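You operate a simulated robot arm through the tools that you are given. There is no shell and no other tool. Be economical: measure what you need, move in short steps, check, and stop when the job is done.

The job below is to be done with a simulated two-armed robot. You get a single attempt, and the scene is never put back.

JOB
Fetch the sensor plug and stand it on the top of the assembly bench. Take the blue tin and put it on the deck of the airing stand. Fetch the yellow tin and set it on the top of the loading shelf. Pick up the purge can with one hand, pass it to the other hand and put it on the front of the mixing bench. The order is free. Set down upright: sensor plug, blue tin, yellow tin, purge can.

The check looks at the end state, three seconds after you hand in, the way a careful person would. Anything else that was tipped, shoved, dropped, spilled or broken makes it a failure.

ROBOT AND FRAMES
Two 7-joint arms with two-finger parallel grippers on one trunk, on a base that drives. Base frame: it is fixed to the floor where the robot stands at the start and does not move with it; the origin is under the middle of the robot, x ahead of it, y to its left, z up. Lengths are in cm, angles in degrees, forces in N, time in s.
The left shoulder is at the start at [5, 18.7, 111], the right one opposite. With the tool pointing down near the work surface each hand reaches from about 10 to 66 cm from the robot's upright axis, wherever it stands, measured 20 degrees to its own side. Places, roughly: blue tin [50, -25, 100]; deck of the airing stand (29x20 cm) [-246, -206, 88]; front of the mixing bench [280, -1050, 90]; purge can [300, -775, 100]; sensor plug (3x2x6 cm) [50, -20, 90]; top of the assembly bench [-260, -320, 80]; top of the loading shelf (76x15 cm) [288, -278, 102]; yellow tin [500, -675, 100]. Payload 3.43 kg a hand.
Tool frame (each hand has its own): the origin (TCP) lies between the finger pads and is the grasp point; the fingertips stand 3 cm ahead of it; z points along the fingers, y is the line along which they close. The gripper opens to 9.4 cm. The fingers are 2.8 cm wide and 1 cm thick; the gripper's body (5 by 9.6 cm) begins 5.5 cm behind the TCP.
Orientation is that of the tool frame in the base frame, as a unit quaternion [x, y, z, w]. With the fingers straight down and closing along the base's y, the tool's x points along the base's -x, its y along +y and its z along -z.

CONTROLS
- The arms move only by the tool servo_tool. It takes "left_steps", "right_steps" or both (then of equal length, played together; a hand with none holds still); each is a list that holds one entry, the list of rows, each a list of 7 numbers: the finger opening in cm, from 0 to 9.4, then the shift along the tool's x, y, z in units of 20 mm (1.0 is 20 mm), then the turn, a rotation vector about the tool's x, y, z in units of 4 degrees (1.0 is 4 degrees). In form: [[[fingers, dx, dy, dz, ax, ay, az], ...]]. A call has 1 to 12 rows; each row shifts and turns the commanded pose from where the row before left it, along the tool's axes as they then stand. A call with a number of a shift or a turn outside -1 to 1 is refused whole. Each row takes 0.2 s and may step no farther than 5 cm and 8.6 degrees from the row before; otherwise, or with a gripper value out of range, the whole call is refused. Where a pose cannot be reached the arm comes as near as it can. A force on the tool above 40 N (or 10 N above the force at the start of the call, whichever is more), or a blocked arm, ends the call early, and 0.2 s more pass. The fingers move at their own pace (about 15.3 cm/s each) and stop on an object; they squeeze with about 36 N. The grip force told is the motor's: it shows also when the fingers shut on nothing. Time passes only in rows, and 0.2 s behind the last, so rows that do not move let the fingers close. The reply holds the time, the measured pose of the TCP, the force on the tool along the base axes, the opening and the grip force, in the units named above and with some noise, with the torque about the TCP (base axes, N m) and any sound that the robot's microphone picked up.
- Cameras (640 x 400 px; columns grow to the right, rows downward): "scene" is now at [13.9, -4.55, 129.06]; the picture's right is [-0.51, -0.86, 0.00], its down [-0.32, 0.19, -0.93] and it looks along [0.80, -0.47, -0.38] (base axes); focal length 256 px, centre (320, 200). "left" rides on the left gripper at [7.6, -1.4, -10.3] in its tool frame; the picture's right is [0.18, 0.98, 0.00], its down [-0.75, 0.14, -0.64] and it looks along [-0.63, 0.12, 0.77] (tool axes); focal length 243 px, centre (320, 200). "right" rides on the right gripper at [7.6, 1.4, -10.2] in its tool frame; the picture's right is [-0.18, 0.98, 0.00], its down [-0.75, -0.14, -0.64] and it looks along [-0.63, -0.12, 0.77] (tool axes); focal length 243 px, centre (320, 200). There is no depth. A picture from a camera that has moved, and an enlarged one, comes with that camera's place and axes in the base frame and with its lens.
- grab_frame(camera): a new picture of that camera. No time passes.
- move_column(by): slides the trunk up (or, below 0, down) by that many cm; the arms and the scene camera ride with it, the base frame stays. It gives what a move gives, with no picture.
- base_move(legs): drives the robot by 1 to 6 legs, each [ahead, left, turn to the left] in cm, cm and degrees, along the robot's own axes; the way and the turn of a leg run together, so that a leg with both is an arc; at most 150 cm and 180 degrees a leg. The arms and the cameras ride along, it lands a little off, and it stops where it bumps. It gives what a move gives.
- aim_head(pan, tilt): turns the head with the scene camera to pan (to the left, within 80 degrees either way) and tilt (down, from -29 to 69), counted from straight ahead of the robot. It gives what a move gives.
- enlarge(camera, box): a new picture of the part [left, top, right, bottom] of that camera's present view, enlarged. No time passes.
- finish_job(): hands the job in; it is judged then, once.

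Work in short steps. Places have to be worked out from the pictures, the camera data and where the tool is seen: move nearer, look again, correct. Check each grasp and each placing, and mend what went wrong. You have 165 turns and 138 pictures in all, those below and enlarged ones among them. Open the grippers and draw the arms clear of the work before you hand the job in, unless the task says otherwise.

The tools are called after ">>>" by a JSON object that holds its "api" and its "payload". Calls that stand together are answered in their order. servo_tool: Moves the arms, as the interface text tells. Its arguments: {"type":"object","properties":{"left_steps":{"type":"array"},"right_steps":{"type":"array"}},"required":[]} The other tools are called the same way: move_column (by) slides the trunk up or down; base_move (legs) drives the base; aim_head (pan, tilt) turns the head that bears the scene camera; grab_frame (camera) takes a picture; enlarge (camera, box) takes an enlarged picture of a part of a camera's view; finish_job () hands the job in.

At the start:

```text
time_s: 0.0
left_tcp_pos: [33.84, -4.74, 119.46]
left_tool_rot: [-0.001, 1.0, 0.0, 0.0]
left_contact_force: [0.1, -0.8, -0.6]
left_torque: [0.04, 0.01, -0.01]
left_width: 9.39
left_finger_force: 0.0
right_tcp_pos: [27.26, -37.79, 119.97]
right_tool_rot: [0.001, 1.0, 0.0, 0.0]
right_contact_force: [-0.8, 0.6, -0.4]
right_torque: [0.01, -0.02, 0.04]
right_width: 9.39
right_finger_force: 0.1
trunk travel left (down, up): [-32.5, 10.7]
robot x, y, heading: [0.25, 0.31, 0.1]
head pan, tilt: [-30.3, 22.1]
```

scene: 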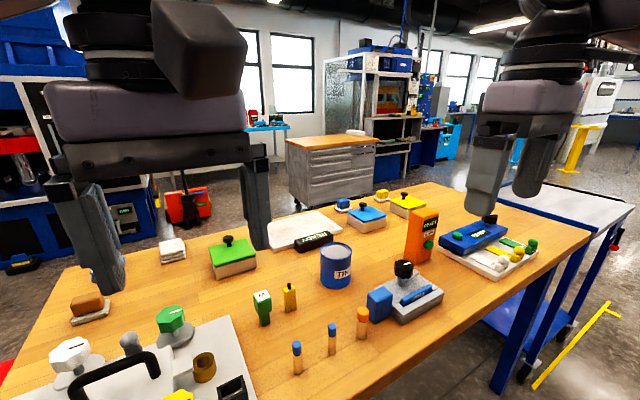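
right: 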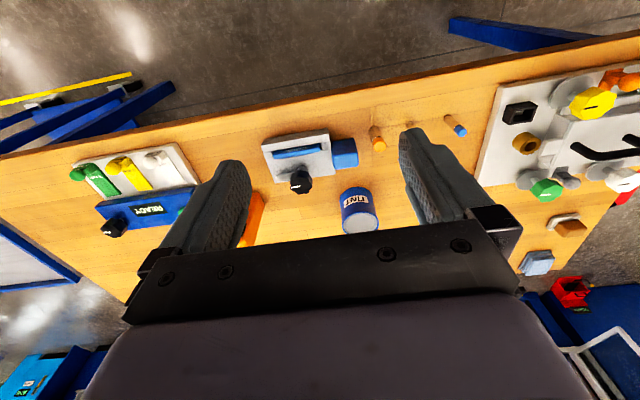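
left: 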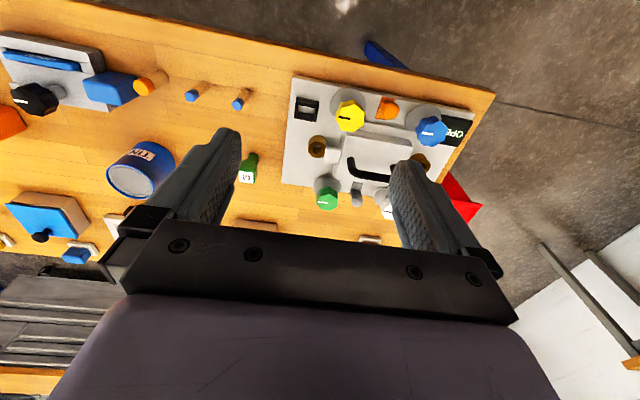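

I'll zoom in on the two small items that could be the sensor plug, and on the tin.

>>> {"api": "enlarge", "payload": {"camera": "scene", "box": [220, 220, 460, 370]}}

>>> {"api": "aim_head", "payload": {"pan": -60, "tilt": 5}}

>>> {"api": "grab_frame", "payload": {"camera": "scene"}}

```text
2.67 times, centred on (340, 295) of scene
camera zoom: at [13.9, -4.55, 129.06], right [-0.51, -0.86, 0.0], down [-0.32, 0.19, -0.93], along [0.8, -0.47, -0.38], focal length 682 px, centre (267, -53)
```

zoom: 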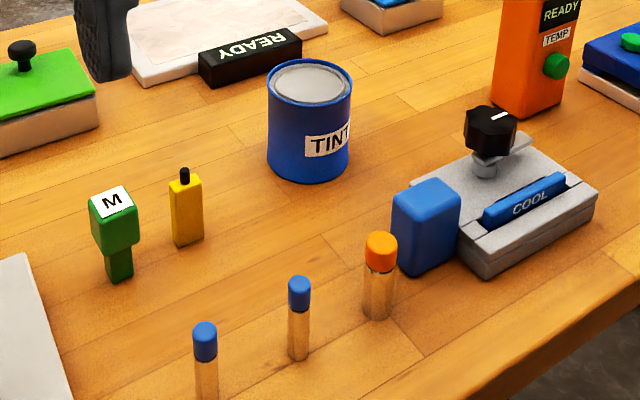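

```text
time_s: 0.9
left_tcp_pos: [33.78, -4.76, 119.32]
left_tool_rot: [-0.001, 1.0, 0.0, 0.0]
left_contact_force: [1.1, -1.3, 1.1]
left_torque: [0.01, 0.01, 0.0]
left_width: 9.42
left_finger_force: 0.1
right_tcp_pos: [27.21, -37.72, 120.09]
right_tool_rot: [0.001, 1.0, 0.0, 0.0]
right_contact_force: [-0.1, -0.2, 0.5]
right_torque: [-0.01, -0.01, 0.01]
right_width: 9.42
right_finger_force: 0.0
trunk travel left (down, up): [-32.5, 10.7]
robot x, y, heading: [0.25, -0.04, -0.0]
head pan, tilt: [-60.0, 5.0]
```

```text
133 pictures are left
camera scene: at [10.49, -7.81, 131.84], right [-0.87, -0.5, 0.0], down [-0.04, 0.08, -1.0], along [0.5, -0.86, -0.09], focal length 256 px, centre (320, 200)
```

scene: 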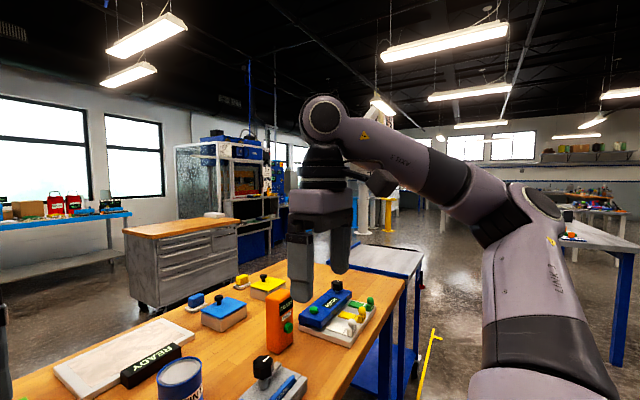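

The tin is near (55, -34). I'll bring the right hand forward and lower for a closer look at the tin and the plug candidates.

>>> {"api": "servo_tool", "payload": {"right_steps": [[[9.4, -1, 0.18, 0.4, 0, 0, 0], [9.4, -1, 0.18, 0.4, 0, 0, 0], [9.4, -1, 0.18, 0.4, 0, 0, 0], [9.4, -1, 0.18, 0.4, 0, 0, 0], [9.4, -1, 0.18, 0.4, 0, 0, 0], [9.4, -1, 0.18, 0.4, 0, 0, 0], [9.4, -1, 0.18, 0.4, 0, 0, 0], [9.4, -1, 0.18, 0.4, 0, 0, 0]]]}}

>>> {"api": "grab_frame", "payload": {"camera": "right"}}

>>> {"api": "aim_head", "payload": {"pan": -25, "tilt": 35}}

>>> {"api": "grab_frame", "payload": {"camera": "scene"}}

```text
time_s: 2.8
left_tcp_pos: [33.73, -4.78, 119.38]
left_tool_rot: [-0.001, 1.0, -0.001, 0.0]
left_contact_force: [0.7, 0.3, 0.0]
left_torque: [0.02, 0.0, -0.01]
left_width: 9.41
left_finger_force: 0.1
right_tcp_pos: [43.26, -34.91, 113.6]
right_tool_rot: [0.0, 1.0, 0.0, -0.001]
right_contact_force: [-0.3, -0.4, 0.2]
right_torque: [0.0, -0.02, -0.04]
right_width: 9.4
right_finger_force: 0.1
trunk travel left (down, up): [-32.5, 10.7]
robot x, y, heading: [-0.3, 0.23, -0.3]
head pan, tilt: [-60.0, 5.0]
```

```text
132 pictures are left
camera right: at [35.65, -33.53, 123.9], right [0.18, 0.98, 0.0], down [0.75, -0.14, 0.64], along [0.63, -0.12, -0.77], focal length 243 px, centre (320, 200)
```

right: 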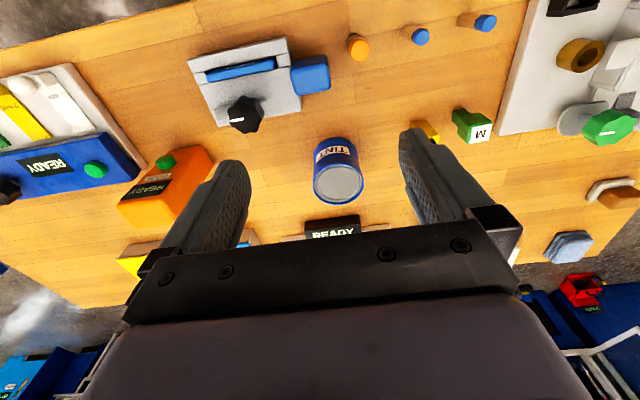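

```text
time_s: 3.8
left_tcp_pos: [33.87, -4.69, 119.46]
left_tool_rot: [0.0, 1.0, 0.0, 0.0]
left_contact_force: [-0.3, 0.6, -0.4]
left_torque: [0.05, -0.01, -0.01]
left_width: 9.41
left_finger_force: 0.0
right_tcp_pos: [43.16, -34.84, 113.67]
right_tool_rot: [0.0, 1.0, -0.001, 0.0]
right_contact_force: [0.1, 0.0, -0.3]
right_torque: [0.01, 0.01, -0.01]
right_width: 9.39
right_finger_force: 0.1
trunk travel left (down, up): [-32.5, 10.7]
robot x, y, heading: [0.17, -0.12, 0.0]
head pan, tilt: [-25.0, 35.0]
```

```text
131 pictures are left
camera scene: at [13.87, -3.59, 127.03], right [-0.42, -0.91, 0.0], down [-0.52, 0.24, -0.82], along [0.74, -0.35, -0.57], focal length 256 px, centre (320, 200)
```

scene: 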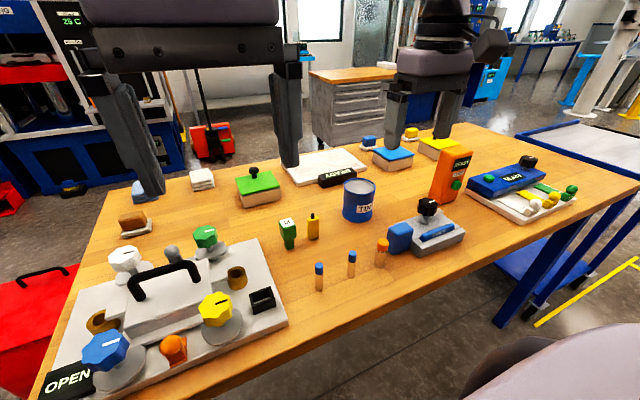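

The tin centre is about (56.7, -34.6) with its top near z = 95, at the edge of reach. I'll strafe the base right 12 cm so both hands can reach.

>>> {"api": "base_move", "payload": {"legs": [[0, -12, 0]]}}

>>> {"api": "grab_frame", "payload": {"camera": "left"}}

```text
time_s: 5.0
left_tcp_pos: [33.81, -16.92, 119.4]
left_tool_rot: [-0.001, 1.0, 0.0, 0.0]
left_contact_force: [0.6, -1.1, 0.5]
left_torque: [0.0, 0.01, 0.0]
left_width: 9.44
left_finger_force: 0.0
right_tcp_pos: [43.1, -46.95, 113.73]
right_tool_rot: [0.001, 1.0, 0.002, 0.0]
right_contact_force: [-0.5, 0.7, 0.2]
right_torque: [0.01, 0.01, 0.0]
right_width: 9.4
right_finger_force: 0.0
trunk travel left (down, up): [-32.5, 10.7]
robot x, y, heading: [-0.22, -11.7, 0.0]
head pan, tilt: [-25.0, 35.0]
```

```text
130 pictures are left
camera left: at [26.17, -18.33, 129.64], right [-0.19, 0.98, 0.0], down [0.75, 0.14, 0.64], along [0.63, 0.12, -0.77], focal length 243 px, centre (320, 200)
```

left: 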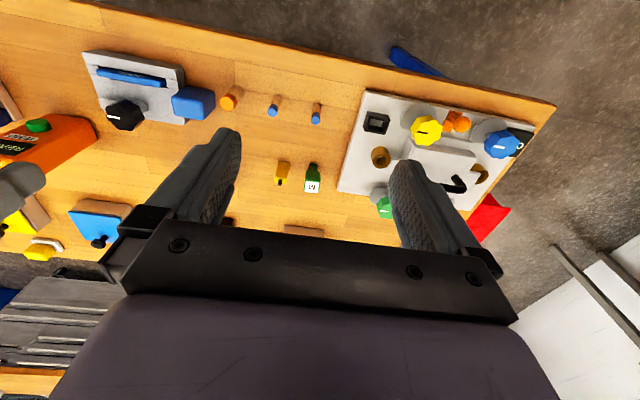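

Zooming in on the two candidates.

>>> {"api": "enlarge", "payload": {"camera": "left", "box": [250, 140, 350, 203]}}

>>> {"api": "grab_frame", "payload": {"camera": "right"}}

```text
6.35 times, centred on (300, 172) of left
camera zoom: at [26.17, -18.33, 129.64], right [-0.19, 0.98, 0.0], down [0.75, 0.14, 0.64], along [0.63, 0.12, -0.77], focal length 1540 px, centre (447, 381)
```

zoom: 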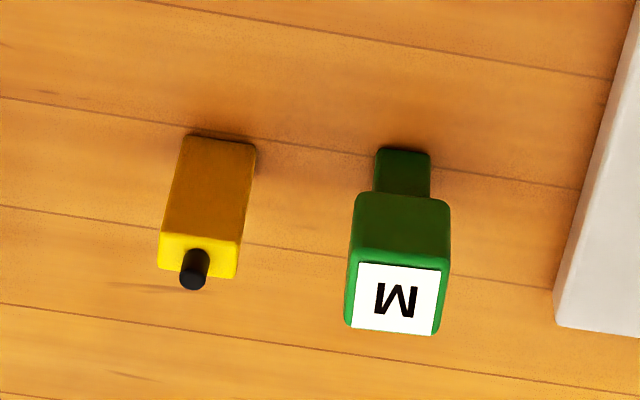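

```text
128 pictures are left
camera right: at [35.58, -45.72, 123.9], right [0.18, 0.98, 0.0], down [0.75, -0.14, 0.64], along [0.63, -0.12, -0.77], focal length 243 px, centre (320, 200)
```

right: 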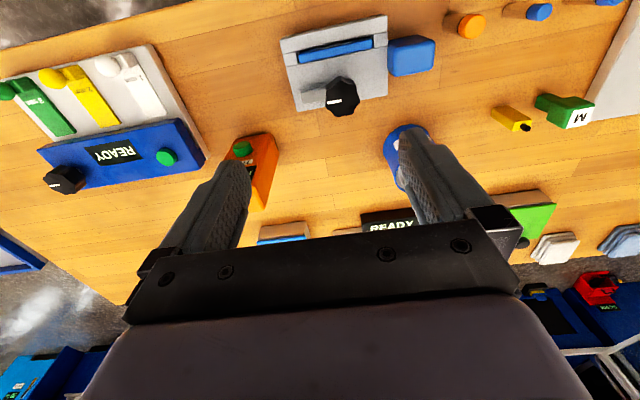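

The yellow 3x2x6 cm item with the stub, at about (54, -21), matches the sensor plug's size and place. I'll move the right hand above the tin first.

>>> {"api": "servo_tool", "payload": {"right_steps": [[[9.4, -0.85, 0.77, 0.3, 0, 0, 0], [9.4, -0.85, 0.77, 0.3, 0, 0, 0], [9.4, -0.85, 0.77, 0.3, 0, 0, 0], [9.4, -0.85, 0.77, 0.3, 0, 0, 0], [9.4, -0.85, 0.77, 0.3, 0, 0, 0], [9.4, -0.85, 0.77, 0.3, 0, 0, 0], [9.4, -0.85, 0.77, 0.3, 0, 0, 0], [9.4, -0.85, 0.77, 0.3, 0, 0, 0]]]}}

>>> {"api": "grab_frame", "payload": {"camera": "right"}}

>>> {"api": "grab_frame", "payload": {"camera": "scene"}}

```text
time_s: 6.8
left_tcp_pos: [33.83, -16.84, 119.45]
left_tool_rot: [-0.001, 1.0, 0.001, 0.0]
left_contact_force: [-0.6, 0.4, 0.0]
left_torque: [0.0, 0.03, -0.04]
left_width: 9.38
left_finger_force: 0.0
right_tcp_pos: [53.02, -37.05, 107.77]
right_tool_rot: [0.001, 1.0, 0.002, 0.001]
right_contact_force: [-1.0, -0.1, -0.1]
right_torque: [0.01, -0.01, 0.01]
right_width: 9.43
right_finger_force: 0.0
right hand out of reach, approached as far as the arm can: row 6, 7, 8
trunk travel left (down, up): [-32.5, 10.7]
robot x, y, heading: [-0.11, -11.95, 0.1]
head pan, tilt: [-25.0, 35.0]
```

```text
127 pictures are left
camera right: at [45.4, -35.61, 118.02], right [0.19, 0.98, 0.0], down [0.75, -0.14, 0.64], along [0.63, -0.12, -0.77], focal length 243 px, centre (320, 200)
```

right: 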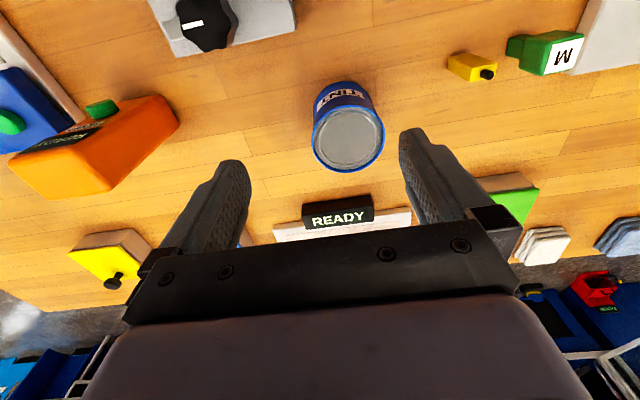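

```text
126 pictures are left
camera scene: at [13.88, -15.68, 127.02], right [-0.42, -0.91, 0.0], down [-0.52, 0.24, -0.82], along [0.74, -0.35, -0.57], focal length 256 px, centre (320, 200)
```

scene: 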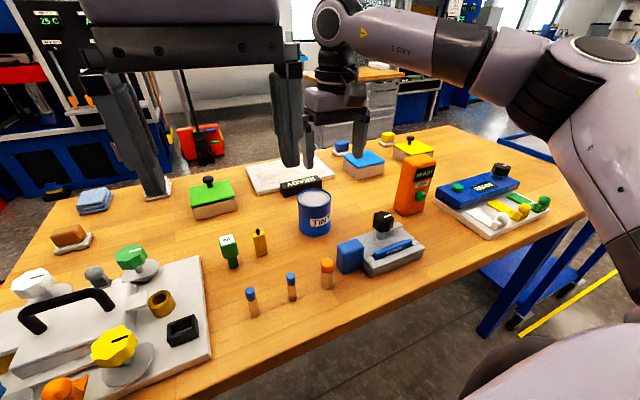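

The pose is out of reach at this height. I'll look down to see how much room there is between the base and the bench.

>>> {"api": "aim_head", "payload": {"pan": 0, "tilt": 69}}

>>> {"api": "grab_frame", "payload": {"camera": "scene"}}

```text
time_s: 7.8
left_tcp_pos: [33.72, -16.87, 119.4]
left_tool_rot: [0.0, 1.0, 0.0, 0.0]
left_contact_force: [0.0, 0.0, 0.3]
left_torque: [-0.01, 0.01, -0.03]
left_width: 9.41
left_finger_force: 0.0
right_tcp_pos: [53.03, -36.96, 107.74]
right_tool_rot: [0.0, 1.0, 0.002, 0.001]
right_contact_force: [-1.3, 0.3, -0.4]
right_torque: [0.02, -0.01, -0.02]
right_width: 9.41
right_finger_force: 0.0
trunk travel left (down, up): [-32.5, 10.7]
robot x, y, heading: [0.24, -12.41, -0.2]
head pan, tilt: [0.0, 68.8]
```

```text
125 pictures are left
camera scene: at [11.49, -11.95, 122.66], right [0.0, -1.0, 0.0], down [-0.93, 0.0, -0.36], along [0.36, 0.0, -0.93], focal length 256 px, centre (320, 200)
```

scene: 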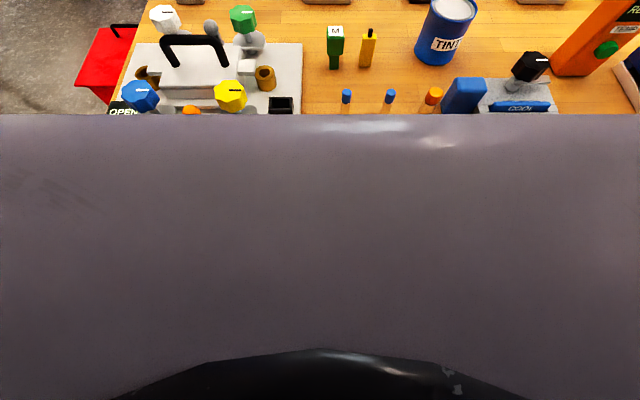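

Lower height gives more reach, so I'll descend to z≈101 (fingertips still above the tin) and then go to (57, -34.8).

>>> {"api": "servo_tool", "payload": {"right_steps": [[[9.4, 0, 0, 1, 0, 0, 0], [9.4, 0, 0, 1, 0, 0, 0], [9.4, 0, 0, 1, 0, 0, 0], [9.4, -0.5, 0.28, 0.4, 0, 0, 0], [9.4, -0.5, 0.28, 0, 0, 0, 0], [9.4, -0.5, 0.28, 0, 0, 0, 0], [9.4, -0.5, 0.28, 0, 0, 0, 0]]]}}

>>> {"api": "grab_frame", "payload": {"camera": "right"}}

```text
time_s: 9.4
left_tcp_pos: [33.82, -16.97, 119.4]
left_tool_rot: [-0.001, 1.0, 0.0, 0.0]
left_contact_force: [1.3, -0.5, -0.6]
left_torque: [0.01, 0.0, -0.01]
left_width: 9.41
left_finger_force: 0.1
right_tcp_pos: [53.53, -36.57, 101.11]
right_tool_rot: [0.0, 1.0, 0.002, 0.001]
right_contact_force: [0.8, -0.9, 0.0]
right_torque: [0.02, 0.01, 0.01]
right_width: 9.39
right_finger_force: 0.0
right hand out of reach, approached as far as the arm can: row 4, 5, 6, 7
trunk travel left (down, up): [-32.5, 10.7]
robot x, y, heading: [-0.13, -12.26, -0.3]
head pan, tilt: [0.0, 68.8]
```

```text
124 pictures are left
camera right: at [45.95, -35.34, 111.31], right [0.18, 0.98, 0.0], down [0.75, -0.14, 0.64], along [0.63, -0.12, -0.77], focal length 243 px, centre (320, 200)
```

right: 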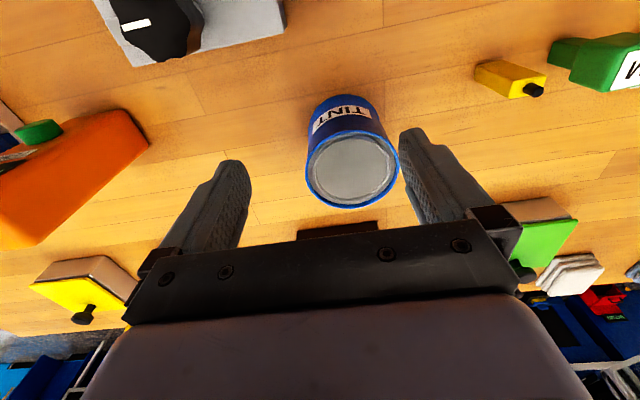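

The arm tops out at x≈53.5, so I'll drive the base forward 5 cm; the fingertips stay above the tin.

>>> {"api": "base_move", "payload": {"legs": [[5, 0, 0]]}}

>>> {"api": "grab_frame", "payload": {"camera": "right"}}

```text
time_s: 10.3
left_tcp_pos: [38.9, -16.87, 119.42]
left_tool_rot: [-0.001, 1.0, 0.0, -0.001]
left_contact_force: [0.4, 0.6, 0.2]
left_torque: [-0.01, 0.0, 0.0]
left_width: 9.39
left_finger_force: 0.1
right_tcp_pos: [58.51, -36.76, 101.11]
right_tool_rot: [0.0, 1.0, 0.0, 0.0]
right_contact_force: [0.5, 0.0, -0.3]
right_torque: [-0.01, 0.01, 0.0]
right_width: 9.41
right_finger_force: 0.1
trunk travel left (down, up): [-32.5, 10.7]
robot x, y, heading: [4.76, -12.05, 0.0]
head pan, tilt: [0.0, 68.8]
```

```text
123 pictures are left
camera right: at [50.95, -35.35, 111.28], right [0.18, 0.98, 0.0], down [0.75, -0.14, 0.64], along [0.63, -0.12, -0.77], focal length 243 px, centre (320, 200)
```

right: 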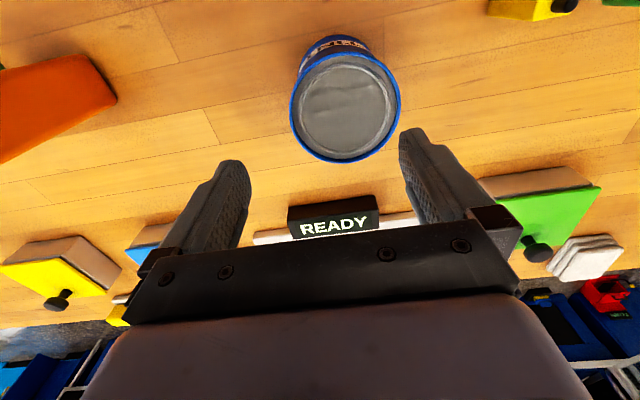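

Tin centre is confirmed at about (56.9, -34.7). I'll shift to centre on it at this height and check the pose.

>>> {"api": "servo_tool", "payload": {"right_steps": [[[9.4, 0.4, 0.52, 0, 0, 0, 0], [9.4, 0.4, 0.52, 0, 0, 0, 0], [9.4, 0, 0, 0, 0, 0, 0]]]}}

>>> {"api": "grab_frame", "payload": {"camera": "right"}}

```text
time_s: 11.1
left_tcp_pos: [38.8, -16.83, 119.41]
left_tool_rot: [-0.001, 1.0, 0.0, 0.0]
left_contact_force: [0.5, 0.3, -0.3]
left_torque: [0.01, 0.0, 0.0]
left_width: 9.39
left_finger_force: 0.0
right_tcp_pos: [56.79, -34.65, 101.11]
right_tool_rot: [0.0, 1.0, 0.0, 0.001]
right_contact_force: [-0.9, 0.3, 0.1]
right_torque: [0.01, -0.01, -0.01]
right_width: 9.42
right_finger_force: 0.0
trunk travel left (down, up): [-32.5, 10.7]
robot x, y, heading: [4.66, -12.23, 0.1]
head pan, tilt: [0.0, 68.8]
```

```text
122 pictures are left
camera right: at [49.29, -33.27, 111.32], right [0.18, 0.98, 0.0], down [0.75, -0.14, 0.64], along [0.63, -0.12, -0.77], focal length 243 px, centre (320, 200)
```

right: 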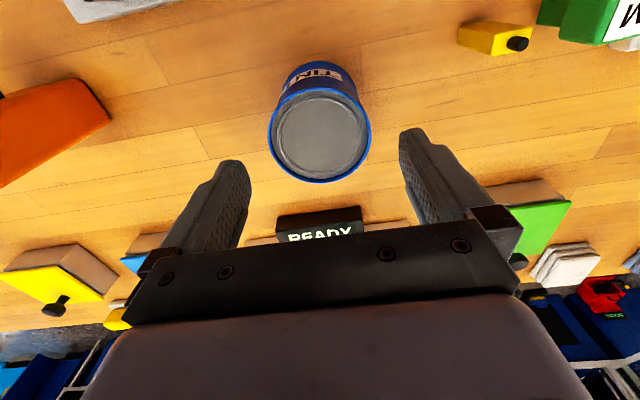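

Centred between the fingers. Descending to z≈92 and closing.

>>> {"api": "servo_tool", "payload": {"right_steps": [[[9.4, 0, 0, 0.9, 0, 0, 0], [9.4, 0, 0, 0.9, 0, 0, 0], [9.4, 0, 0, 0.9, 0, 0, 0], [9.4, 0, 0, 0.9, 0, 0, 0], [9.4, 0, 0, 0.9, 0, 0, 0], [9.4, 0, 0, 0, 0, 0, 0], [5, 0, 0, 0, 0, 0, 0], [5, 0, 0, 0, 0, 0, 0], [5, 0, 0, 0, 0, 0, 0]]]}}

>>> {"api": "grab_frame", "payload": {"camera": "right"}}

```text
time_s: 13.1
left_tcp_pos: [38.82, -16.92, 119.48]
left_tool_rot: [0.0, 1.0, 0.001, 0.0]
left_contact_force: [-0.9, -0.8, 0.4]
left_torque: [0.02, 0.02, 0.0]
left_width: 9.4
left_finger_force: 0.1
right_tcp_pos: [55.82, -35.4, 92.29]
right_tool_rot: [-0.001, 1.0, 0.001, 0.001]
right_contact_force: [-0.5, -0.8, -0.2]
right_torque: [-0.09, -0.07, -0.01]
right_width: 8.05
right_finger_force: 35.7
right hand out of reach, approached as far as the arm can: row 3, 4, 5
trunk travel left (down, up): [-32.5, 10.7]
robot x, y, heading: [5.18, -12.58, 0.1]
head pan, tilt: [0.0, 68.8]
```

```text
121 pictures are left
camera right: at [48.25, -34.05, 102.62], right [0.18, 0.98, 0.0], down [0.75, -0.14, 0.64], along [0.63, -0.12, -0.77], focal length 243 px, centre (320, 200)
```

right: 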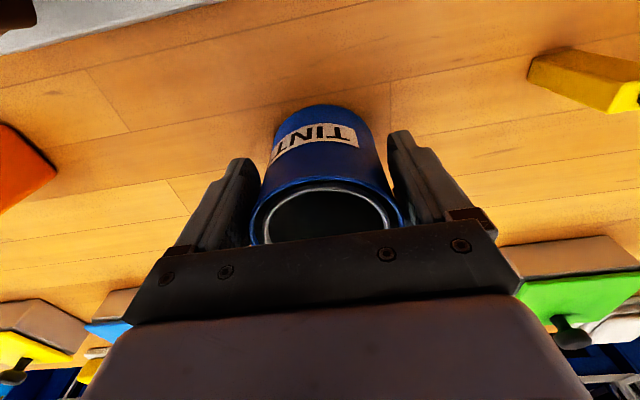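

Gripped at 8.05 cm with the tin's diameter within the pads. Lifting and pulling back slightly.

>>> {"api": "servo_tool", "payload": {"right_steps": [[[5, 0, 0, -0.5, 0, 0, 0], [5, 0, 0, -0.5, 0, 0, 0], [5, 0.2, 0, -1, 0, 0, 0], [5, 0.5, 0, -1, 0, 0, 0], [5, 0.8, -0.3, -1, 0, 0, 0], [5, 1, -0.3, -1, 0, 0, 0], [5, 1, -0.3, -1, 0, 0, 0], [5, 1, -0.3, -1, 0, 0, 0], [5, 1, -0.3, 0, 0, 0, 0]]]}}

>>> {"api": "aim_head", "payload": {"pan": -15, "tilt": 35}}

>>> {"api": "grab_frame", "payload": {"camera": "scene"}}

>>> {"api": "grab_frame", "payload": {"camera": "left"}}

```text
time_s: 15.1
left_tcp_pos: [38.64, -16.9, 119.4]
left_tool_rot: [-0.001, 1.0, 0.0, 0.0]
left_contact_force: [0.4, 0.4, 1.2]
left_torque: [0.02, 0.03, 0.03]
left_width: 9.37
left_finger_force: 0.0
right_tcp_pos: [44.75, -38.43, 106.4]
right_tool_rot: [0.0, 1.0, 0.001, 0.0]
right_contact_force: [-0.3, 0.7, -3.4]
right_torque: [0.0, 0.06, 0.05]
right_width: 8.07
right_finger_force: 35.8
trunk travel left (down, up): [-32.5, 10.7]
robot x, y, heading: [4.77, -11.95, -0.1]
head pan, tilt: [0.0, 68.8]
```

```text
time_s: 16.1
left_tcp_pos: [38.74, -16.76, 119.41]
left_tool_rot: [-0.001, 1.0, 0.001, 0.0]
left_contact_force: [-0.6, 0.4, 0.4]
left_torque: [-0.03, 0.0, 0.0]
left_width: 9.4
left_finger_force: 0.0
right_tcp_pos: [44.87, -38.47, 106.41]
right_tool_rot: [0.0, 1.0, 0.001, 0.002]
right_contact_force: [-1.3, -0.4, -3.5]
right_torque: [0.01, 0.07, -0.01]
right_width: 8.05
right_finger_force: 35.7
trunk travel left (down, up): [-32.5, 10.7]
robot x, y, heading: [5.09, -12.18, -0.2]
head pan, tilt: [-15.0, 35.0]
```

```text
120 pictures are left
camera scene: at [19.36, -14.24, 127.01], right [-0.26, -0.97, 0.0], down [-0.55, 0.15, -0.82], along [0.79, -0.21, -0.57], focal length 256 px, centre (320, 200)
```

scene: 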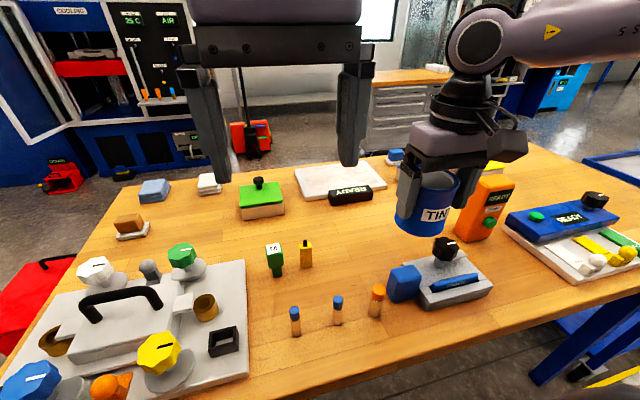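

```text
119 pictures are left
camera left: at [31.13, -18.26, 129.64], right [-0.19, 0.98, 0.0], down [0.75, 0.14, 0.64], along [0.63, 0.12, -0.77], focal length 243 px, centre (320, 200)
```

left: 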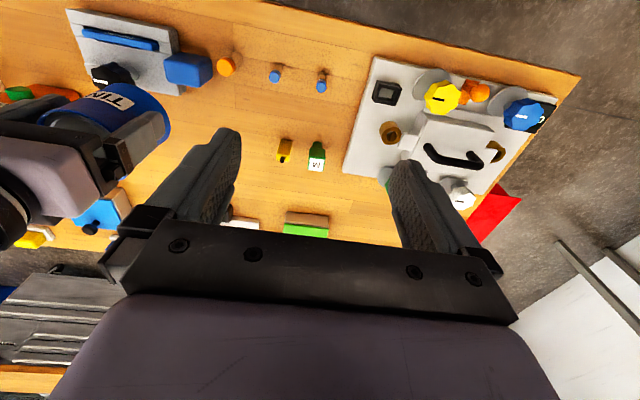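

The tin is held (3.5 N). I'll move the right hand aside and bring the left above the plug with a partially closed gripper.

>>> {"api": "servo_tool", "payload": {"right_steps": [[[5, 0.3, -0.5, -0.3, 0, 0, 0], [5, 0.3, -0.5, -0.3, 0, 0, 0], [5, 0.3, -0.5, -0.3, 0, 0, 0], [5, 0.3, -0.5, -0.3, 0, 0, 0], [5, 0.3, -0.5, -0.3, 0, 0, 0], [5, 0.3, -0.5, -0.3, 0, 0, 0], [5, 0.3, -0.5, -0.3, 0, 0, 0], [5, 0.3, -0.5, -0.3, 0, 0, 0], [5, 0, 0, 0, 0, 0, 0]]], "left_steps": [[[4.6, -0.3, -0.2, 0.8, 0, 0, 0], [4.6, -0.5, -0.2, 0.8, 0, 0, 0], [4.6, -0.8, -0.2, 0.8, 0, 0, 0], [4.6, -0.8, -0.2, 0.8, 0, 0, 0], [4.6, -1, -0.2, 0.8, 0, 0, 0], [4.6, -1, -0.2, 0.8, 0, 0, 0], [4.6, -1, -0.2, 0.7, 0, 0, 0], [4.6, -1, -0.2, 0.7, 0, 0, 0], [4.6, -1, -0.2, 0.7, 0, 0, 0]]]}}

>>> {"api": "grab_frame", "payload": {"camera": "left"}}

```text
time_s: 18.1
left_tcp_pos: [53.58, -20.56, 105.52]
left_tool_rot: [-0.001, 1.0, 0.0, 0.0]
left_contact_force: [-0.1, -0.3, -0.6]
left_torque: [0.06, -0.01, -0.02]
left_width: 4.59
left_finger_force: 0.1
right_tcp_pos: [40.16, -46.54, 111.18]
right_tool_rot: [0.0, 1.0, 0.001, 0.0]
right_contact_force: [-0.1, 0.9, -3.5]
right_torque: [0.0, 0.07, 0.0]
right_width: 8.04
right_finger_force: 36.2
trunk travel left (down, up): [-32.5, 10.7]
robot x, y, heading: [5.09, -11.67, -0.2]
head pan, tilt: [-15.0, 35.0]
```

```text
118 pictures are left
camera left: at [45.94, -21.89, 115.77], right [-0.19, 0.98, 0.0], down [0.75, 0.14, 0.64], along [0.63, 0.12, -0.77], focal length 243 px, centre (320, 200)
```

left: 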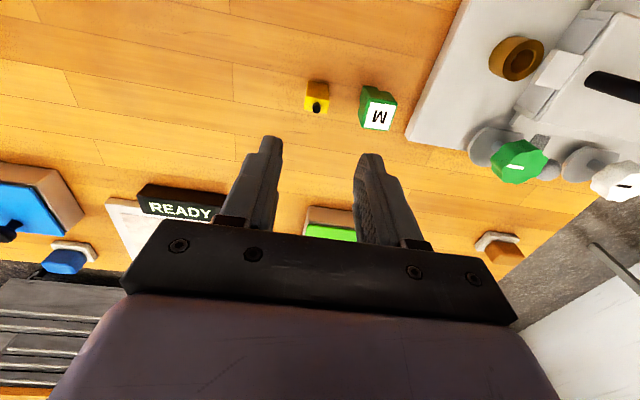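

Plug top sits at about (54.0, -20.7), nearly under the TCP. Descending partway and checking.

>>> {"api": "servo_tool", "payload": {"left_steps": [[[4.6, -0.1, 0, 0.9, 0, 0, 0], [4.6, -0.1, 0, 0.9, 0, 0, 0], [4.6, -0.1, 0, 0.9, 0, 0, 0], [4.6, 0, 0, 0.9, 0, 0, 0], [4.6, 0, 0, 0.8, 0, 0, 0]]]}}

>>> {"api": "grab_frame", "payload": {"camera": "left"}}

>>> {"api": "grab_frame", "payload": {"camera": "scene"}}

```text
time_s: 19.3
left_tcp_pos: [54.25, -20.65, 96.72]
left_tool_rot: [0.0, 1.0, 0.0, 0.0]
left_contact_force: [0.7, 0.7, -0.8]
left_torque: [0.01, 0.03, -0.01]
left_width: 4.61
left_finger_force: 0.1
right_tcp_pos: [40.09, -46.59, 111.27]
right_tool_rot: [0.0, 1.0, 0.002, -0.001]
right_contact_force: [0.0, 0.5, -3.5]
right_torque: [0.02, 0.07, 0.0]
right_width: 8.04
right_finger_force: 35.4
trunk travel left (down, up): [-32.5, 10.7]
robot x, y, heading: [4.7, -12.38, 0.1]
head pan, tilt: [-15.0, 35.0]
```

```text
117 pictures are left
camera left: at [46.55, -21.88, 107.02], right [-0.19, 0.98, 0.0], down [0.75, 0.14, 0.64], along [0.63, 0.12, -0.77], focal length 243 px, centre (320, 200)
```

left: 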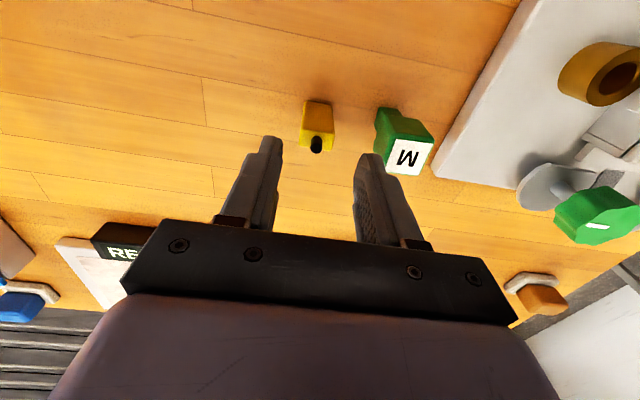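

```text
116 pictures are left
camera scene: at [19.36, -14.25, 127.02], right [-0.26, -0.97, 0.0], down [-0.55, 0.15, -0.82], along [0.79, -0.21, -0.57], focal length 256 px, centre (320, 200)
```

scene: 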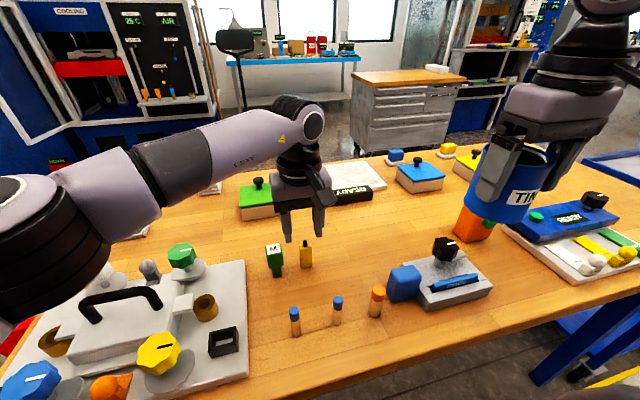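

Aligned; the green block's edge is close (y≈-16.9), so I'll narrow the opening to 3.8 cm, descend to z≈90 and close.

>>> {"api": "servo_tool", "payload": {"left_steps": [[[3.8, 0, -0.07, 0, 0, 0, 0], [3.8, 0, 0, 0.8, 0, 0, 0], [3.8, 0, 0, 0.8, 0, 0, 0], [3.8, 0, 0, 0.9, 0, 0, 0], [3.8, 0, 0, 0.8, 0, 0, 0], [3.8, 0, 0, 0, 0, 0, 0], [1, 0, 0, 0, 0, 0, 0], [1, 0, 0, 0, 0, 0, 0], [1, 0, 0, 0, 0, 0, 0]]]}}

>>> {"api": "grab_frame", "payload": {"camera": "left"}}

```text
time_s: 21.3
left_tcp_pos: [54.22, -20.51, 90.17]
left_tool_rot: [-0.001, 1.0, 0.001, 0.0]
left_contact_force: [-0.4, -0.6, 0.1]
left_torque: [0.0, -0.01, 0.01]
left_width: 2.31
left_finger_force: 36.3
right_tcp_pos: [40.08, -46.53, 111.16]
right_tool_rot: [0.001, 1.0, 0.0, 0.0]
right_contact_force: [1.2, -0.5, -2.8]
right_torque: [-0.01, 0.08, 0.03]
right_width: 8.05
right_finger_force: 36.5
trunk travel left (down, up): [-32.5, 10.7]
robot x, y, heading: [5.23, -12.2, 0.1]
head pan, tilt: [-15.0, 35.0]
```

```text
115 pictures are left
camera left: at [46.51, -22.0, 100.47], right [-0.19, 0.98, 0.0], down [0.75, 0.14, 0.64], along [0.63, 0.12, -0.77], focal length 243 px, centre (320, 200)
```

left: 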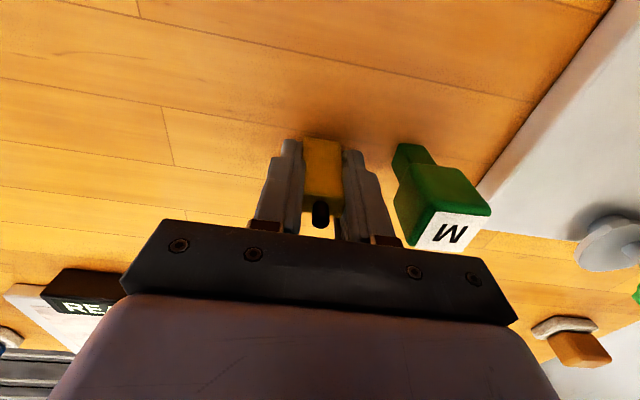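

Plug gripped. Lifting straight up, then pulling back.

>>> {"api": "servo_tool", "payload": {"left_steps": [[[1, 0, 0, -0.8, 0, 0, 0], [1, 0, 0, -0.9, 0, 0, 0], [1, 0, 0, -0.9, 0, 0, 0], [1, 0, 0, -0.9, 0, 0, 0], [1, 0, 0, -0.9, 0, 0, 0], [1, 0.5, 0, -0.9, 0, 0, 0], [1, 1, 0.2, -0.9, 0, 0, 0], [1, 1, 0.2, -0.9, 0, 0, 0], [1, 1, 0.2, -0.9, 0, 0, 0], [1, 1, 0.2, -0.9, 0, 0, 0], [1, 1, 0.2, -0.9, 0, 0, 0], [1, 1, 0.2, -0.9, 0, 0, 0]]]}}

>>> {"api": "grab_frame", "payload": {"camera": "left"}}

>>> {"api": "grab_frame", "payload": {"camera": "scene"}}

```text
time_s: 23.9
left_tcp_pos: [41.08, -18.13, 111.66]
left_tool_rot: [-0.001, 1.0, 0.001, 0.0]
left_contact_force: [0.5, 0.4, -0.2]
left_torque: [-0.02, -0.01, 0.0]
left_width: 2.32
left_finger_force: 36.3
right_tcp_pos: [40.12, -46.51, 111.17]
right_tool_rot: [-0.001, 1.0, 0.001, 0.002]
right_contact_force: [-1.0, 0.7, -2.8]
right_torque: [0.01, 0.05, 0.01]
right_width: 8.01
right_finger_force: 35.5
trunk travel left (down, up): [-32.5, 10.7]
robot x, y, heading: [4.84, -12.09, -0.1]
head pan, tilt: [-15.0, 35.0]
```

```text
114 pictures are left
camera left: at [33.47, -19.53, 121.82], right [-0.19, 0.98, 0.0], down [0.75, 0.14, 0.64], along [0.63, 0.12, -0.77], focal length 243 px, centre (320, 200)
```

left: 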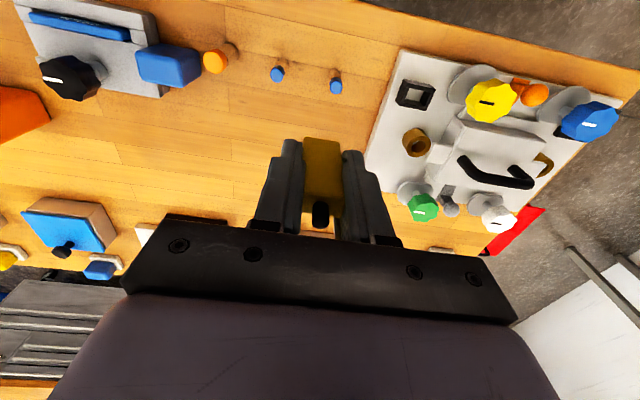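

```text
113 pictures are left
camera scene: at [19.33, -14.25, 127.02], right [-0.26, -0.97, 0.0], down [-0.55, 0.15, -0.82], along [0.79, -0.21, -0.57], focal length 256 px, centre (320, 200)
```

scene: 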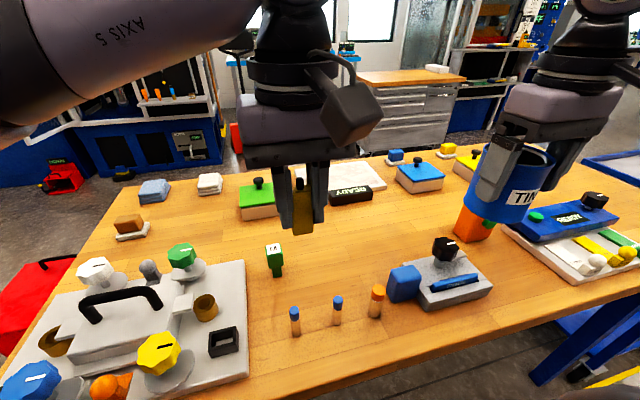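

Both items are held upright. I'll look to the right before driving.

>>> {"api": "servo_tool", "payload": {"left_steps": [[[1, 0.8, 0, -0.5, 0, 0, 0], [1, 0.8, 0, -0.5, 0, 0, 0], [1, 0.8, 0, -0.5, 0, 0, 0], [1, 0.8, 0, -0.5, 0, 0, 0], [1, 0.8, 0, -0.5, 0, 0, 0], [1, 0.8, 0, -0.5, 0, 0, 0]]], "right_steps": [[[5, 0.8, 0.5, -0.5, 0, 0, 0], [5, 0.8, 0.5, -0.5, 0, 0, 0], [5, 0.8, 0.5, -0.5, 0, 0, 0], [5, 0.8, 0, -0.5, 0, 0, 0], [5, 0.8, 0, -0.5, 0, 0, 0], [5, 0.8, 0, -0.5, 0, 0, 0]]]}}

>>> {"api": "aim_head", "payload": {"pan": -80, "tilt": 20}}

>>> {"api": "grab_frame", "payload": {"camera": "scene"}}

>>> {"api": "aim_head", "payload": {"pan": 80, "tilt": 20}}

>>> {"api": "grab_frame", "payload": {"camera": "scene"}}

```text
time_s: 25.3
left_tcp_pos: [31.51, -18.29, 117.49]
left_tool_rot: [-0.001, 1.0, -0.001, 0.0]
left_contact_force: [-0.4, -0.2, -0.3]
left_torque: [0.01, -0.03, 0.01]
left_width: 2.31
left_finger_force: 36.0
right_tcp_pos: [30.36, -43.57, 117.17]
right_tool_rot: [0.0, 1.0, 0.001, 0.002]
right_contact_force: [-0.9, -0.6, -2.7]
right_torque: [-0.02, 0.05, 0.02]
right_width: 8.02
right_finger_force: 35.4
trunk travel left (down, up): [-32.5, 10.7]
robot x, y, heading: [4.85, -12.3, -0.1]
head pan, tilt: [-15.0, 35.0]
```

```text
time_s: 26.7
left_tcp_pos: [31.43, -18.4, 117.53]
left_tool_rot: [-0.004, 1.0, -0.001, 0.0]
left_contact_force: [0.5, -30.1, 1.7]
left_torque: [3.77, 0.26, 2.54]
left_width: 2.33
left_finger_force: 36.0
right_tcp_pos: [30.43, -43.58, 117.23]
right_tool_rot: [0.0, 1.0, 0.001, 0.001]
right_contact_force: [0.2, 0.2, -4.0]
right_torque: [0.01, 0.05, 0.02]
right_width: 8.04
right_finger_force: 36.2
trunk travel left (down, up): [-32.5, 10.7]
robot x, y, heading: [4.94, -12.12, -0.1]
head pan, tilt: [-80.0, 20.0]
```

```text
112 pictures are left
camera scene: at [12.98, -21.03, 129.37], right [-0.97, -0.23, 0.0], down [-0.08, 0.34, -0.94], along [0.22, -0.91, -0.35], focal length 256 px, centre (320, 200)
```

scene: 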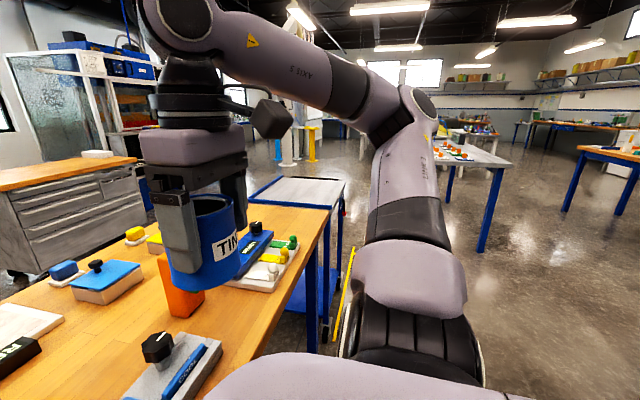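

```text
time_s: 29.1
left_tcp_pos: [32.19, -17.94, 117.56]
left_tool_rot: [-0.007, 1.0, 0.0, 0.001]
left_contact_force: [63.2, 29.9, -19.1]
left_torque: [-3.03, 5.22, -1.92]
left_width: 2.31
left_finger_force: 35.9
right_tcp_pos: [30.42, -43.57, 117.2]
right_tool_rot: [0.001, 1.0, 0.001, 0.001]
right_contact_force: [0.1, 0.2, -3.4]
right_torque: [0.0, 0.09, 0.0]
right_width: 8.01
right_finger_force: 36.1
trunk travel left (down, up): [-32.5, 10.7]
robot x, y, heading: [4.8, -12.03, 0.1]
head pan, tilt: [80.0, 20.0]
```

```text
111 pictures are left
camera scene: at [19.78, -9.34, 129.5], right [0.28, -0.96, 0.0], down [-0.32, -0.09, -0.94], along [0.9, 0.27, -0.33], focal length 256 px, centre (320, 200)
```

scene: 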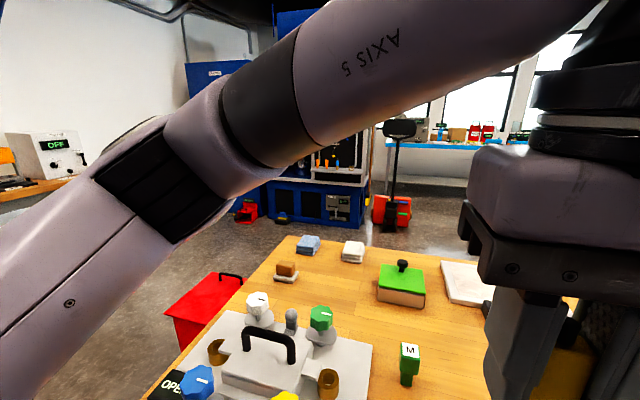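

The head is pressing against the left arm. I'll turn it back and move the left hand farther from it.

>>> {"api": "aim_head", "payload": {"pan": -20, "tilt": 20}}

>>> {"api": "servo_tool", "payload": {"left_steps": [[[1, -0.4, 1, 0, 0, 0, 0], [1, -0.4, 1, 0, 0, 0, 0], [1, -0.4, 1, 0, 0, 0, 0], [1, -0.4, 1, 0, 0, 0, 0], [1, 0, 1, 0, 0, 0, 0], [1, 0, 1, 0, 0, 0, 0], [1, 0, 1, 0, 0, 0, 0], [1, 0, 1, 0, 0, 0, 0]]]}}

>>> {"api": "grab_frame", "payload": {"camera": "scene"}}

```text
time_s: 30.9
left_tcp_pos: [31.48, -18.22, 117.71]
left_tool_rot: [0.0, 1.0, 0.001, 0.0]
left_contact_force: [-0.1, -0.2, -0.1]
left_torque: [0.01, 0.02, 0.0]
left_width: 2.3
left_finger_force: 36.0
right_tcp_pos: [30.31, -43.43, 117.15]
right_tool_rot: [0.0, 1.0, 0.001, 0.0]
right_contact_force: [-0.7, -0.5, -3.9]
right_torque: [0.03, 0.07, 0.02]
right_width: 8.02
right_finger_force: 35.7
trunk travel left (down, up): [-32.5, 10.7]
robot x, y, heading: [4.9, -12.12, -0.0]
head pan, tilt: [-20.0, 20.0]
```

```text
time_s: 32.7
left_tcp_pos: [34.79, -2.2, 117.69]
left_tool_rot: [-0.001, 1.0, -0.001, -0.001]
left_contact_force: [0.0, -0.4, 0.0]
left_torque: [-0.01, 0.0, 0.0]
left_width: 2.3
left_finger_force: 36.2
right_tcp_pos: [30.37, -43.46, 117.18]
right_tool_rot: [0.0, 1.0, 0.001, 0.001]
right_contact_force: [-0.6, 0.4, -3.6]
right_torque: [0.03, 0.05, -0.01]
right_width: 8.02
right_finger_force: 36.4
trunk travel left (down, up): [-32.5, 10.7]
robot x, y, heading: [4.78, -11.81, -0.0]
head pan, tilt: [-20.0, 20.0]
```

```text
110 pictures are left
camera scene: at [19.59, -15.11, 129.41], right [-0.34, -0.94, 0.0], down [-0.32, 0.12, -0.94], along [0.88, -0.32, -0.34], focal length 256 px, centre (320, 200)
```

scene: 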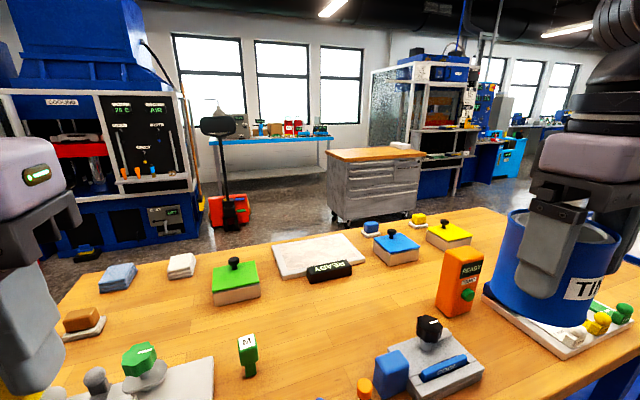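

Backing away from the bench 40 cm and turning right to survey the destination area.

>>> {"api": "base_move", "payload": {"legs": [[-40, 0, 0], [0, 0, -90]]}}

>>> {"api": "aim_head", "payload": {"pan": -20, "tilt": 15}}

>>> {"api": "grab_frame", "payload": {"camera": "scene"}}

```text
time_s: 39.0
left_tcp_pos: [-25.52, -42.0, 117.66]
left_tool_rot: [0.709, 0.705, 0.001, 0.0]
left_contact_force: [0.5, 0.2, -0.2]
left_torque: [0.01, 0.02, 0.01]
left_width: 2.3
left_finger_force: 35.9
right_tcp_pos: [-66.81, -37.4, 117.15]
right_tool_rot: [0.711, 0.704, 0.0, 0.001]
right_contact_force: [-0.8, -0.3, -3.9]
right_torque: [0.08, 0.0, 0.0]
right_width: 8.02
right_finger_force: 35.9
trunk travel left (down, up): [-32.5, 10.7]
robot x, y, heading: [-35.24, -12.03, -90.4]
head pan, tilt: [-20.0, 20.0]
```

```text
time_s: 39.7
left_tcp_pos: [-25.41, -41.93, 117.66]
left_tool_rot: [0.709, 0.705, 0.0, 0.0]
left_contact_force: [-0.2, -0.8, 0.4]
left_torque: [0.01, 0.02, 0.03]
left_width: 2.31
left_finger_force: 36.4
right_tcp_pos: [-66.82, -37.44, 117.14]
right_tool_rot: [0.71, 0.705, 0.001, 0.0]
right_contact_force: [0.0, 0.8, -3.9]
right_torque: [0.08, -0.01, -0.03]
right_width: 8.01
right_finger_force: 35.9
trunk travel left (down, up): [-32.5, 10.7]
robot x, y, heading: [-35.24, -12.23, -90.0]
head pan, tilt: [-20.0, 15.0]
```

```text
109 pictures are left
camera scene: at [-38.41, -26.56, 130.21], right [-0.94, 0.35, 0.0], down [0.09, 0.24, -0.97], along [-0.34, -0.91, -0.26], focal length 256 px, centre (320, 200)
```

scene: 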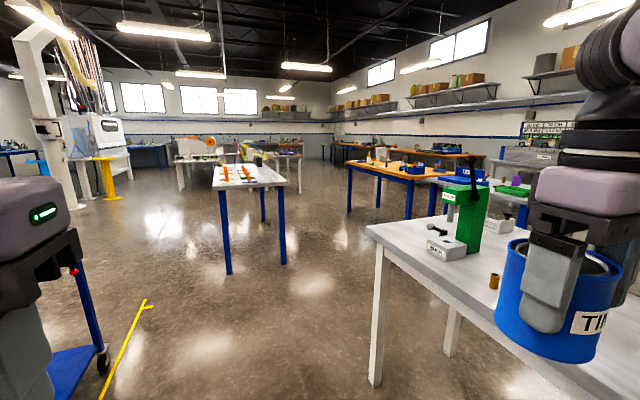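

The wood-top bench with blue legs seems to be the assembly bench. I'll turn further right for a better look at the airing stand region.

>>> {"api": "base_move", "payload": {"legs": [[0, 0, -45]]}}

>>> {"api": "aim_head", "payload": {"pan": 0, "tilt": 15}}

>>> {"api": "grab_frame", "payload": {"camera": "scene"}}

```text
time_s: 42.1
left_tcp_pos: [-49.37, -40.03, 117.73]
left_tool_rot: [0.925, 0.381, 0.0, -0.001]
left_contact_force: [0.3, 0.4, -0.8]
left_torque: [0.0, 0.02, -0.01]
left_width: 2.3
left_finger_force: 36.3
right_tcp_pos: [-75.38, -7.66, 117.14]
right_tool_rot: [0.924, 0.381, -0.001, 0.001]
right_contact_force: [-0.1, 1.8, -3.8]
right_torque: [0.04, -0.05, -0.03]
right_width: 8.0
right_finger_force: 35.7
trunk travel left (down, up): [-32.5, 10.7]
robot x, y, heading: [-35.06, -12.24, -135.1]
head pan, tilt: [-20.0, 15.0]
```

```text
time_s: 43.0
left_tcp_pos: [-49.37, -40.17, 117.71]
left_tool_rot: [0.924, 0.381, 0.0, 0.001]
left_contact_force: [0.1, 0.0, -0.3]
left_torque: [0.0, -0.02, 0.0]
left_width: 2.28
left_finger_force: 35.8
right_tcp_pos: [-75.4, -7.67, 117.12]
right_tool_rot: [0.924, 0.382, 0.0, 0.001]
right_contact_force: [0.2, 0.6, -3.9]
right_torque: [0.0, -0.05, 0.01]
right_width: 7.99
right_finger_force: 35.7
trunk travel left (down, up): [-32.5, 10.7]
robot x, y, heading: [-34.8, -12.37, -135.3]
head pan, tilt: [0.0, 15.0]
```

```text
108 pictures are left
camera scene: at [-45.91, -22.63, 130.22], right [-0.7, 0.71, 0.0], down [0.18, 0.18, -0.97], along [-0.69, -0.68, -0.26], focal length 256 px, centre (320, 200)
```

scene: 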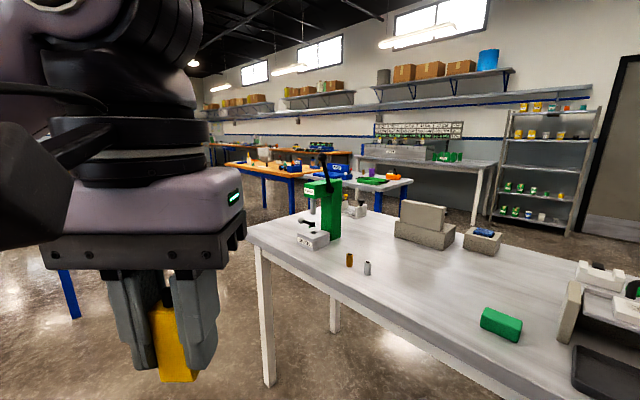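

>>> {"api": "enlarge", "payload": {"camera": "scene", "box": [220, 120, 460, 270]}}

```text
2.67 times, centred on (340, 195) of scene
camera zoom: at [-45.91, -22.63, 130.22], right [-0.7, 0.71, 0.0], down [0.18, 0.18, -0.97], along [-0.69, -0.68, -0.26], focal length 682 px, centre (267, 213)
```

zoom: 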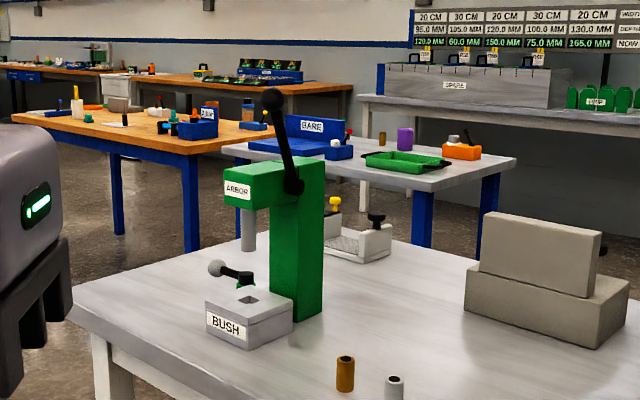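

The assembly bench runs x≈-300…-230, y≈-430…-253, and the airing stand should be on the "GAGE" table beyond the press table. I'll drive round through the corridor at y≈-190 and look from close up.

>>> {"api": "base_move", "payload": {"legs": [[0, 0, 45], [150, 0, 0], [27, 0, 0], [0, 0, -90]]}}

>>> {"api": "grab_frame", "payload": {"camera": "scene"}}

```text
time_s: 57.8
left_tcp_pos: [-69.23, -198.28, 117.69]
left_tool_rot: [1.0, -0.01, 0.0, 0.0]
left_contact_force: [-0.6, -0.5, -0.3]
left_torque: [0.0, 0.0, -0.02]
left_width: 2.31
left_finger_force: 35.8
right_tcp_pos: [-63.98, -157.21, 117.13]
right_tool_rot: [1.0, -0.011, -0.002, 0.001]
right_contact_force: [0.4, 0.4, -3.7]
right_torque: [-0.02, -0.04, 0.05]
right_width: 7.97
right_finger_force: 35.9
trunk travel left (down, up): [-32.5, 10.7]
robot x, y, heading: [-38.95, -188.97, 178.9]
head pan, tilt: [0.0, 15.0]
```

```text
106 pictures are left
camera scene: at [-54.37, -188.61, 130.22], right [0.02, 1.0, 0.0], down [0.26, -0.01, -0.97], along [-0.97, 0.02, -0.26], focal length 256 px, centre (320, 200)
```

scene: 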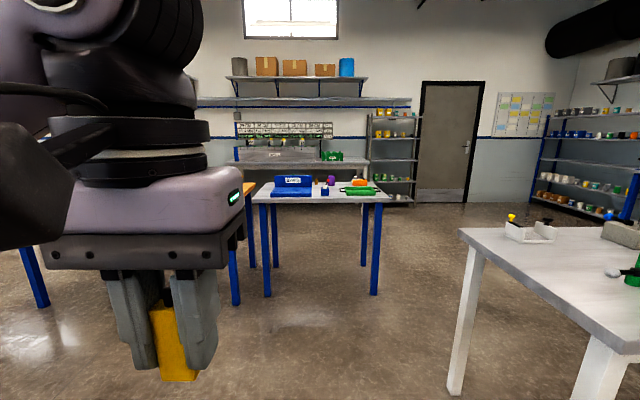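

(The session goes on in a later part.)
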